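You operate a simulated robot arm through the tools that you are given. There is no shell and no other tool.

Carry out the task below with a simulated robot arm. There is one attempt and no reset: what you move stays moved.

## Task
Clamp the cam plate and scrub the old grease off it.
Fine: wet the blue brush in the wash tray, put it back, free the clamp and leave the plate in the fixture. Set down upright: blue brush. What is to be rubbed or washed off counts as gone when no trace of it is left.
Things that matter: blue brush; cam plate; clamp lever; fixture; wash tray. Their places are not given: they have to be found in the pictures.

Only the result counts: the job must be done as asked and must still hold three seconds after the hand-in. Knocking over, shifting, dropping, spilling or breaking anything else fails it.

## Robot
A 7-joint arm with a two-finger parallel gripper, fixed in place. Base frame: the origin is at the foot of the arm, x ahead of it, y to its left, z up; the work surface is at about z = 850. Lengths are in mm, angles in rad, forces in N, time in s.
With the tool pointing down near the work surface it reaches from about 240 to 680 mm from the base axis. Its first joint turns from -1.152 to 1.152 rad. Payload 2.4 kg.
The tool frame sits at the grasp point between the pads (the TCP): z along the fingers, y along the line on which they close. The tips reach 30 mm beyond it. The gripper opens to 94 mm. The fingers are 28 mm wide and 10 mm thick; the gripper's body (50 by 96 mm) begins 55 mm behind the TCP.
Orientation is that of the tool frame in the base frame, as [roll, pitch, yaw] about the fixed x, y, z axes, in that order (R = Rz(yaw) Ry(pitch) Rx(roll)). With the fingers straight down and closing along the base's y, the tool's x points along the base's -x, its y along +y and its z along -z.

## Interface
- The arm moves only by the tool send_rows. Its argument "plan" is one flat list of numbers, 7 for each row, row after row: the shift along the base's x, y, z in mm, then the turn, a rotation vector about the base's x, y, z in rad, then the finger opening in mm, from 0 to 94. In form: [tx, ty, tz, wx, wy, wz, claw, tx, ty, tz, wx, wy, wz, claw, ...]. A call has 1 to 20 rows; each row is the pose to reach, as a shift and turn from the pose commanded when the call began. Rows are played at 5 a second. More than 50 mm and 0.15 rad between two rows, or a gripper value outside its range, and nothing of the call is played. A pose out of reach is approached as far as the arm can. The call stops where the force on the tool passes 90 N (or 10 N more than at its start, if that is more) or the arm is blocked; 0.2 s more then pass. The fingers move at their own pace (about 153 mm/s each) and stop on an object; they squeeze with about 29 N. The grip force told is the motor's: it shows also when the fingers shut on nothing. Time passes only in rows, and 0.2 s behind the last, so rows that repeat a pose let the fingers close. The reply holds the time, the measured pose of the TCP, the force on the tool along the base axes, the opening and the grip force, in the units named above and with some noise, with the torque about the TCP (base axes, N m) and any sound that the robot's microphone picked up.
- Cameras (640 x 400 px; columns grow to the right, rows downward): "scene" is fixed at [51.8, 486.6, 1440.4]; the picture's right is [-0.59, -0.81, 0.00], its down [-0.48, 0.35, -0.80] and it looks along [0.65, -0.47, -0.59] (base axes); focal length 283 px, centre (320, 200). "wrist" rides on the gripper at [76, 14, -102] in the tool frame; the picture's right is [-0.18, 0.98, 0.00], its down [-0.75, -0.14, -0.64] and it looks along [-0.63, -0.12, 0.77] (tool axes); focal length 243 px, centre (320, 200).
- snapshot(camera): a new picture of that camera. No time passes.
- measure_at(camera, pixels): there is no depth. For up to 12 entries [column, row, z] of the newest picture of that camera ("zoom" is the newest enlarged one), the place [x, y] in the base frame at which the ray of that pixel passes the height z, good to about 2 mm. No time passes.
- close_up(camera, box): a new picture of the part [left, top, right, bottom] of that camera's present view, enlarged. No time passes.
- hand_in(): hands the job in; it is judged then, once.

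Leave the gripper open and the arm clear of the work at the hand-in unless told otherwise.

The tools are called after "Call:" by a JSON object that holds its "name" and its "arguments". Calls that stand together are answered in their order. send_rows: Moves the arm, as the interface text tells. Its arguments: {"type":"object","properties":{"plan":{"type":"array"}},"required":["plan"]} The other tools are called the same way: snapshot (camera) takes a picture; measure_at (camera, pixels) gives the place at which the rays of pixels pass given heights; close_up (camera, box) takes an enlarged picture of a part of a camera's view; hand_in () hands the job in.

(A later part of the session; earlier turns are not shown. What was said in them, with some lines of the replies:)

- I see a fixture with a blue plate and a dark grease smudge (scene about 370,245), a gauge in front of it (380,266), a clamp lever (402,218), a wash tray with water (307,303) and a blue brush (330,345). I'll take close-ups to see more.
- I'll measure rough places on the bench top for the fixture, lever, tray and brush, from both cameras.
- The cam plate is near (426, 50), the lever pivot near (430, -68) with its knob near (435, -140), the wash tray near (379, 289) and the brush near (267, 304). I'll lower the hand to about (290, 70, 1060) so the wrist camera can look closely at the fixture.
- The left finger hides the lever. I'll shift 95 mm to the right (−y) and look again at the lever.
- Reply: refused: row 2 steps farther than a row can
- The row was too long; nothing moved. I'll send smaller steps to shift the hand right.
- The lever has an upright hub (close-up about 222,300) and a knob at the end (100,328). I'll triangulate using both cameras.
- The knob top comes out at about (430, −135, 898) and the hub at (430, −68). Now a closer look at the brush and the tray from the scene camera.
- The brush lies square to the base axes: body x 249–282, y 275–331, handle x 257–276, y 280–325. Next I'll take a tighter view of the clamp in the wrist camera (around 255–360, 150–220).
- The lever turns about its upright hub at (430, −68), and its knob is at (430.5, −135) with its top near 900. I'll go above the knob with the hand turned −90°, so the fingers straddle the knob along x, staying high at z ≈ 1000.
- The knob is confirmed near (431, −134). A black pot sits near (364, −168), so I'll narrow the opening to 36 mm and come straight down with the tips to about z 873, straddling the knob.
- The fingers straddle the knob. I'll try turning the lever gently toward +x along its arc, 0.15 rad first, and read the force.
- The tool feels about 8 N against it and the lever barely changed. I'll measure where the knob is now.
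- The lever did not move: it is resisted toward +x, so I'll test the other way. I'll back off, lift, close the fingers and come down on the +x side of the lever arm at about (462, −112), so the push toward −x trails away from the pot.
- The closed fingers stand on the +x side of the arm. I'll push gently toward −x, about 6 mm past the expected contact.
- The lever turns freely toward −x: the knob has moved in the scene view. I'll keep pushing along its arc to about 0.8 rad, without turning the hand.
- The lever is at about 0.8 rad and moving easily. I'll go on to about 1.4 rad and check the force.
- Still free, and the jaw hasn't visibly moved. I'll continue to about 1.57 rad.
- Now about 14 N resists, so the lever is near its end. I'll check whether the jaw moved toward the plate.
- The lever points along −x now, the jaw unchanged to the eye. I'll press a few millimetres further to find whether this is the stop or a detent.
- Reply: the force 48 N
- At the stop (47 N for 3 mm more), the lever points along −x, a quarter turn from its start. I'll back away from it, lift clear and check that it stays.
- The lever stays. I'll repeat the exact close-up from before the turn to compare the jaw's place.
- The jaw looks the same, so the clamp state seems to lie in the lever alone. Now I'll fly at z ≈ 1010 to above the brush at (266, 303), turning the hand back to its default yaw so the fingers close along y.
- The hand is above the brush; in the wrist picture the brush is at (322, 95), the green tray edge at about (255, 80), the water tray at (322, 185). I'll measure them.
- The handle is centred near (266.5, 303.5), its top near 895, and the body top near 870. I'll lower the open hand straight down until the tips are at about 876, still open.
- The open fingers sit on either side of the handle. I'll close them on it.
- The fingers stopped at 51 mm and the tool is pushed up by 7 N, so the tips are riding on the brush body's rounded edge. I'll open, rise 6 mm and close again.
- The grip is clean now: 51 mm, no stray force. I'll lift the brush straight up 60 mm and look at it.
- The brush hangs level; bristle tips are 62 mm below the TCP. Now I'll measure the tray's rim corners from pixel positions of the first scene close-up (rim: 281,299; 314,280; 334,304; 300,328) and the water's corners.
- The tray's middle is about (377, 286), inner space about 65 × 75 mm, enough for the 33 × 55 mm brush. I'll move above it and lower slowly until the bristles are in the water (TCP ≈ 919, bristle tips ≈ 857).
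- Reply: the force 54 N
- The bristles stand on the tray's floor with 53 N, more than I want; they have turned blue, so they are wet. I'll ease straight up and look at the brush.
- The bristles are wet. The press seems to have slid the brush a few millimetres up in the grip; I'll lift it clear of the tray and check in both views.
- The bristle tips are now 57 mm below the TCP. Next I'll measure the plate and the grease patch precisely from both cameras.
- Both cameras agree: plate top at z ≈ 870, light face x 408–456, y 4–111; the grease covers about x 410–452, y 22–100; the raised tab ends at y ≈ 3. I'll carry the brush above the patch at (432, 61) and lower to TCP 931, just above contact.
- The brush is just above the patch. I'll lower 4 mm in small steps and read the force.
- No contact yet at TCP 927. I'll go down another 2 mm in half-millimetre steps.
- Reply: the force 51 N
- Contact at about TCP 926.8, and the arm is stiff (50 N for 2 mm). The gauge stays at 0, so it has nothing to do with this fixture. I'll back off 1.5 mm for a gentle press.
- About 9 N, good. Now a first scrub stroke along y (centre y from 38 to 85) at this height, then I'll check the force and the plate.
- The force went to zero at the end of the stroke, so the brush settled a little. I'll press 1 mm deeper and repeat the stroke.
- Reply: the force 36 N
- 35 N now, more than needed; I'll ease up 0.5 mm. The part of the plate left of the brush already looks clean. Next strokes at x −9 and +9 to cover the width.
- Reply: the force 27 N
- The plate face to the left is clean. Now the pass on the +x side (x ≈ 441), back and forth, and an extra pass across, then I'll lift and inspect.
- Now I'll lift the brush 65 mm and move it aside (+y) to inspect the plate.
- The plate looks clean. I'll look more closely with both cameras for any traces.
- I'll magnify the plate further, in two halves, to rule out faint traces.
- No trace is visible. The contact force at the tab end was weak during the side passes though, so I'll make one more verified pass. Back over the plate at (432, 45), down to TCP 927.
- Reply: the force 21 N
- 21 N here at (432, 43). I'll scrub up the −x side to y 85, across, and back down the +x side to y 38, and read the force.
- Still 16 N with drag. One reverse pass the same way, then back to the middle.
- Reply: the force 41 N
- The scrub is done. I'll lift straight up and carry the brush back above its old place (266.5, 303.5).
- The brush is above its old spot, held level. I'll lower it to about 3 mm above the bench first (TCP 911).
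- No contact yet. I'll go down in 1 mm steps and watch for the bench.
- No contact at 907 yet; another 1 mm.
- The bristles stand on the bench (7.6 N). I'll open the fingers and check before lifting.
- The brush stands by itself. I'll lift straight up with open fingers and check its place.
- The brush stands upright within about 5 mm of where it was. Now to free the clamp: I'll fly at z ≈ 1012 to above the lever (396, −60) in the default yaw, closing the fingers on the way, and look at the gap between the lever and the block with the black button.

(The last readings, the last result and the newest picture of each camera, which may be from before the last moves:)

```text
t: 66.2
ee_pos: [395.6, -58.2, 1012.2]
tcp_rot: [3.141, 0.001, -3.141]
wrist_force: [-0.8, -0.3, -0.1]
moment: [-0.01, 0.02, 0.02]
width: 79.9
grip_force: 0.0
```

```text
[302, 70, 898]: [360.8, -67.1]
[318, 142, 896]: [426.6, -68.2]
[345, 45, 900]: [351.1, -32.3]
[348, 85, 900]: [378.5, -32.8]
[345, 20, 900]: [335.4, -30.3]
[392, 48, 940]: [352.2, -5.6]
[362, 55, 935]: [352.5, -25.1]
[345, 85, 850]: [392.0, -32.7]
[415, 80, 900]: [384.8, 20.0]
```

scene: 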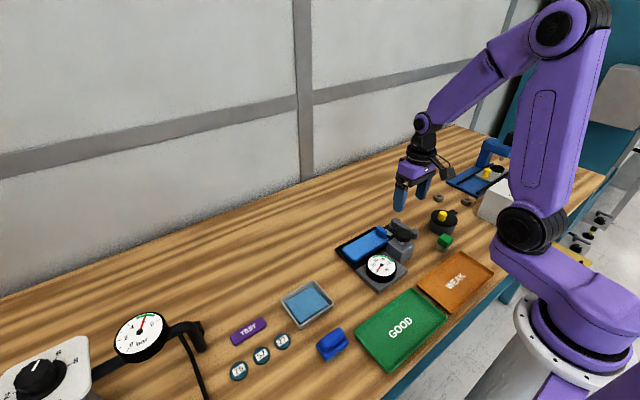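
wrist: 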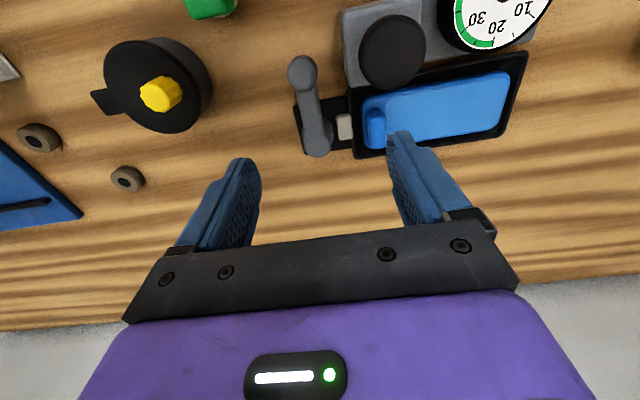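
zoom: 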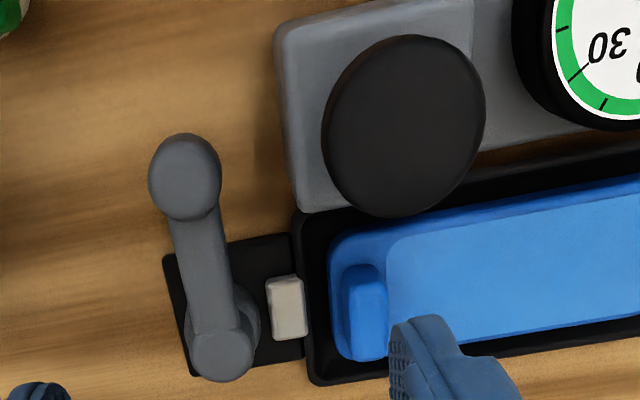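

The block's face is at y ≈ −33 and ends at x ≈ 382; the knob's near edge is at y ≈ −55. There is room for the closed fingers at (400, −44), beside the arm near the hub. I'll close the fingers, shift there and descend to TCP 906.

Call:
{"name": "send_rows", "arguments": {"plan": [4, 16, 0, 0, 0, 0, 40, 4, 16, 0, 0, 0, 0, 0, 4, 16, 0, 0, 0, 0, 0, 4, 16, -40, 0, 0, 0, 0, 4, 16, -70, 0, 0, 0, 0, 4, 16, -90, 0, 0, 0, 0, 4, 16, -106, 0, 0, 0, 0, 4, 16, -106, 0, 0, 0, 0]}}

Call:
{"name": "snapshot", "arguments": {"camera": "wrist"}}

Call:
{"name": "close_up", "arguments": {"camera": "scene", "box": [340, 170, 460, 260]}}

```text
t: 68.0
ee_pos: [400.2, -43.0, 906.5]
tcp_rot: [3.141, 0.0, -3.141]
wrist_force: [0.3, 0.1, -0.7]
moment: [-0.01, 0.0, -0.01]
width: 0.0
grip_force: 28.8
```

```text
taken
```

wrist: 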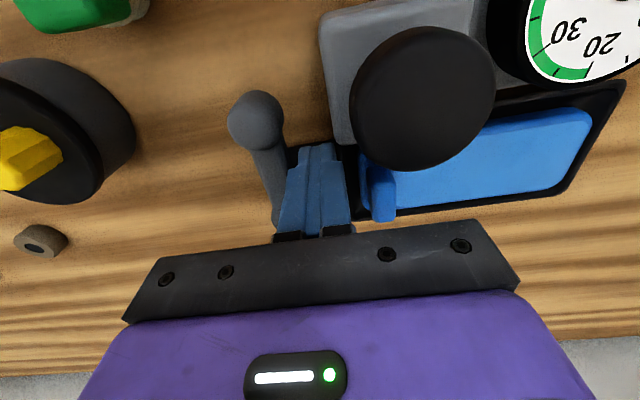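

```text
4.44 times, centred on (400, 215) of scene
```

zoom: 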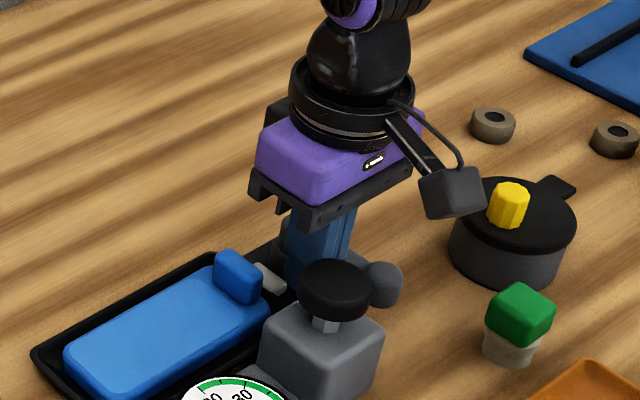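

The fingers stand free between the arm and the block. I'll push the lever gently toward −y, drifting outward along the arm, to about 1.3 rad.

Call:
{"name": "send_rows", "arguments": {"plan": [0, -3, 0, 0, 0, 0, 0, 0, -5.5, 0, 0, 0, 0, 0, -1, -6.5, 0, 0, 0, 0, 0, -3, -7.3, 0, 0, 0, 0, 0, -4.9, -8.2, 0, 0, 0, 0, 0, -8, -10.5, 0, 0, 0, 0, 0, -11.4, -13, 0, 0, 0, 0, 0, -11.4, -13, 0, 0, 0, 0, 0]}}

Call:
{"name": "snapshot", "arguments": {"camera": "wrist"}}

```text
t: 69.8
ee_pos: [388.9, -55.2, 906.0]
tcp_rot: [3.14, 0.0, 3.141]
wrist_force: [0.0, 1.7, -0.4]
moment: [0.05, 0.01, 0.01]
width: 0.1
grip_force: 29.0
```

```text
taken
```

wrist: 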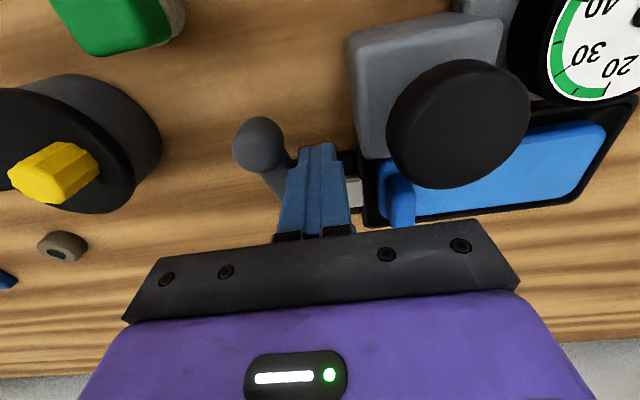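

The lever follows with almost no force. I'll keep turning it along its arc to about 0.3 rad from its first position.

Call:
{"name": "send_rows", "arguments": {"plan": [-2.7, -3.8, 0, 0, 0, 0, 0, -5, -7.9, 0, 0, 0, 0, 0, -6, -12.2, 0, 0, 0, 0, 0, -6.1, -16.7, 0, 0, 0, 0, 0, -5.8, -21.3, 0, 0, 0, 0, 0, -4.9, -26.1, 0, 0, 0, 0, 0, -3.4, -30.8, 0, 0, 0, 0, 0, -1.2, -35.5, 0, 0, 0, 0, 0, 2, -39.1, 0, 0, 0, 0, 0, 5.7, -42.4, 0, 0, 0, 0, 0, 5.7, -42.4, 0, 0, 0, 0, 0]}}

Call:
{"name": "snapshot", "arguments": {"camera": "wrist"}}

Call:
{"name": "close_up", "arguments": {"camera": "scene", "box": [340, 170, 460, 260]}}

```text
t: 72.2
ee_pos: [395.2, -99.6, 906.3]
tcp_rot: [3.141, 0.0, 3.14]
wrist_force: [-1.8, 1.1, 0.9]
moment: [0.0, 0.05, 0.0]
width: 0.1
grip_force: 28.8
```

```text
taken
```

wrist: 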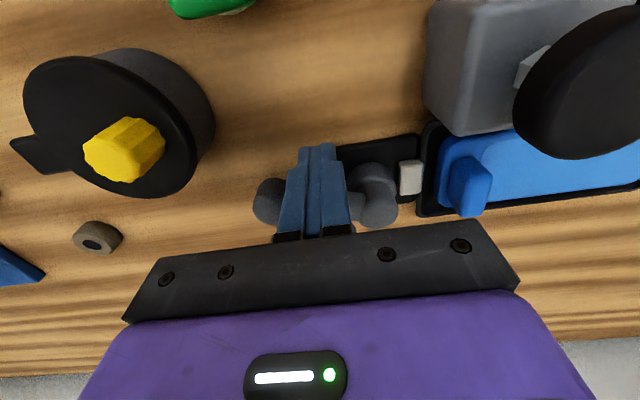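

```text
4.44 times, centred on (400, 215) of scene
```

zoom: 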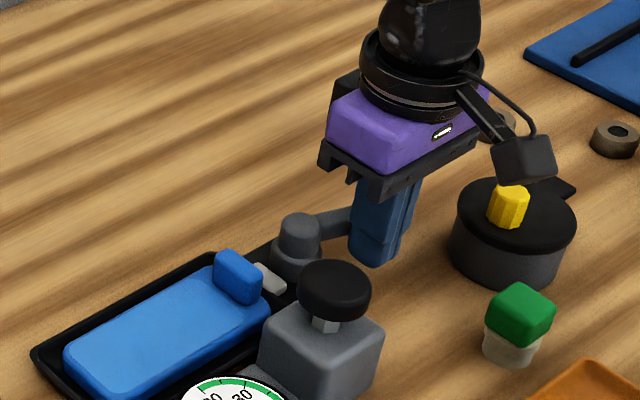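

Nearly back. I'll push the last 0.3 rad to the first position and read the force at the stop.

Call:
{"name": "send_rows", "arguments": {"plan": [4.4, -3, 0, 0, 0, 0, 0, 8.4, -5.6, 0, 0, 0, 0, 0, 11, -6.4, 0, 0, 0, 0, 0, 13.2, -6.6, 0, 0, 0, 0, 0, 13.2, -6.6, 0, 0, 0, 0, 0]}}

Call:
{"name": "snapshot", "arguments": {"camera": "wrist"}}

```text
t: 73.4
ee_pos: [406.3, -106.0, 906.1]
tcp_rot: [3.141, -0.003, 3.141]
wrist_force: [-7.4, -1.7, 2.2]
moment: [0.0, 0.04, -0.08]
width: 0.3
grip_force: 29.3
```

```text
taken
```

wrist: 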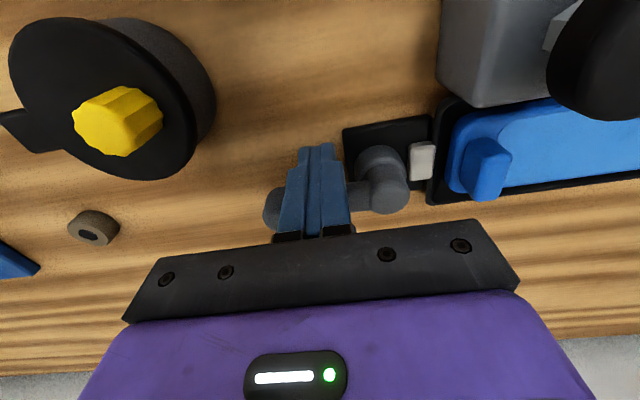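

About 7 N at the expected end. I'll press 1.5 mm more to make sure it is against the stop.

Call:
{"name": "send_rows", "arguments": {"plan": [0.8, 0, 0, 0, 0, 0, 0, 1.6, 0, 0, 0, 0, 0, 0, 1.6, 0, 0, 0, 0, 0, 0]}}

Call:
{"name": "close_up", "arguments": {"camera": "scene", "box": [340, 170, 460, 260]}}

```text
t: 74.2
ee_pos: [406.2, -104.5, 906.1]
tcp_rot: [3.14, -0.006, -3.142]
wrist_force: [-19.4, -7.3, -4.2]
moment: [-0.1, 0.26, -0.1]
width: 0.2
grip_force: 29.2
```

```text
4.44 times, centred on (400, 215) of scene
```

zoom: 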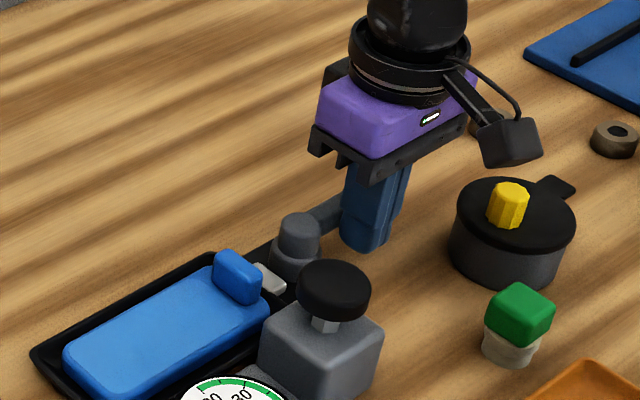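

It is at the stop (force growing). I'll back off in −x, lift clear, and open the fingers.

Call:
{"name": "send_rows", "arguments": {"plan": [-4, 0, 0, 0, 0, 0, 0, -9, 0, 0, 0, 0, 0, 0, -9, 0, 30, 0, 0, 0, 0, -9, 0, 75, 0, 0, 0, 0, -9, 0, 120, 0, 0, 0, 20, -12, 30, 150, 0, 0, 0, 60, -20, 70, 170, 0, 0, 0, 94, -30, 110, 190, 0, 0, 0, 94, -42, 150, 210, 0, 0, 0, 94, -52, 190, 230, 0, 0, 0, 94, -60, 222, 250, 0, 0, 0, 94, -60, 222, 290, 0, 0, 0, 94, -60, 222, 300, 0, 0, 0, 94, -60, 222, 300, 0, 0, 0, 94]}}

Call:
{"name": "snapshot", "arguments": {"camera": "wrist"}}

Call:
{"name": "snapshot", "arguments": {"camera": "scene"}}

Call:
{"name": "close_up", "arguments": {"camera": "scene", "box": [340, 195, 440, 265]}}

Call:
{"name": "close_up", "arguments": {"camera": "scene", "box": [220, 270, 380, 380]}}

```text
t: 77.2
ee_pos: [348.5, 116.0, 1208.1]
tcp_rot: [3.141, 0.0, -3.14]
wrist_force: [0.7, -0.1, 0.7]
moment: [0.01, -0.01, 0.02]
width: 94.0
grip_force: 0.1
```

```text
taken
```

wrist: 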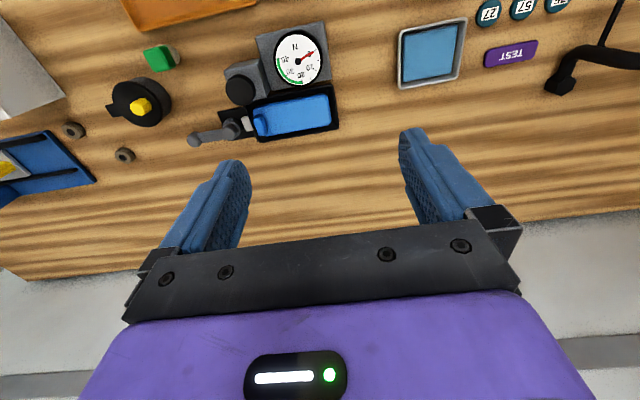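

```text
taken
```

scene: 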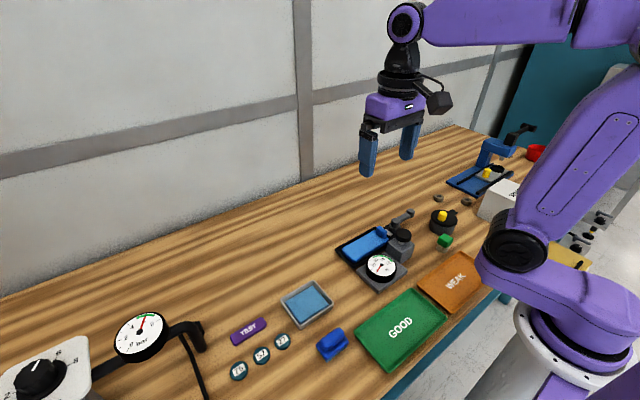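

```text
5.71 times, centred on (390, 230) of scene
```

zoom: 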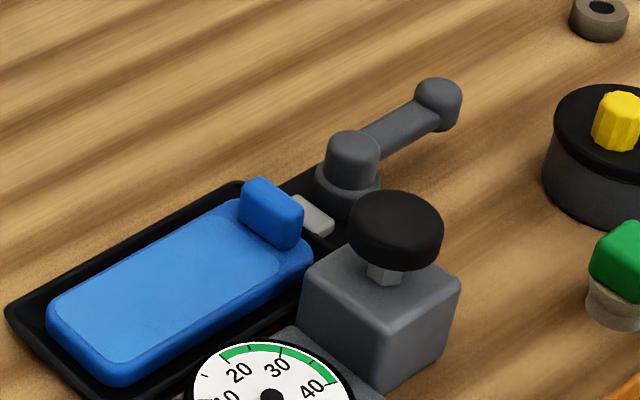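

```text
3.64 times, centred on (300, 325) of scene
```

zoom: 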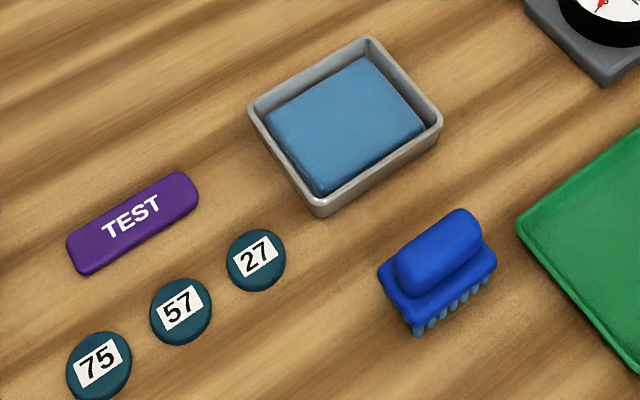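

The lever is back exactly at its first place and the plate lies clean in the fixture. The tray has not moved, and the brush stands upright about 5 mm from where it started. The gripper is open and the arm is clear, so I'm handing in.

Call:
{"name": "hand_in", "arguments": {}}

```text
The job is handed in.
```

I've handed in the job; no verdict came back with the hand-in. I clamped the cam plate, wetted the blue brush in the wash tray and scrubbed the grease off the plate. Then I put the brush back and freed the clamp.

- **Plate:** Close-ups after the first scrub showed no trace of grease. I then made two more passes, and the final view showed it clean and still in the fixture.
- **Clamp:** I turned the lever a quarter turn to its stop before scrubbing and back to its first stop afterwards. The small grey jaw never moved visibly. I judged the clamp closed from the lever alone, and the plate did not shift while I scrubbed.
- **Brush:** It stands upright about 5 mm from its original spot, because it moved slightly in the grip.
- **Force:** Lowering the brush into the tray peaked at about 53 N, and the first contact with the plate at about 50 N, before I eased off. Neither the tray nor the plate looked shifted or damaged.
- **Everything else:** In the final pictures nothing else appears moved. The gripper is open and the arm is clear of the work.
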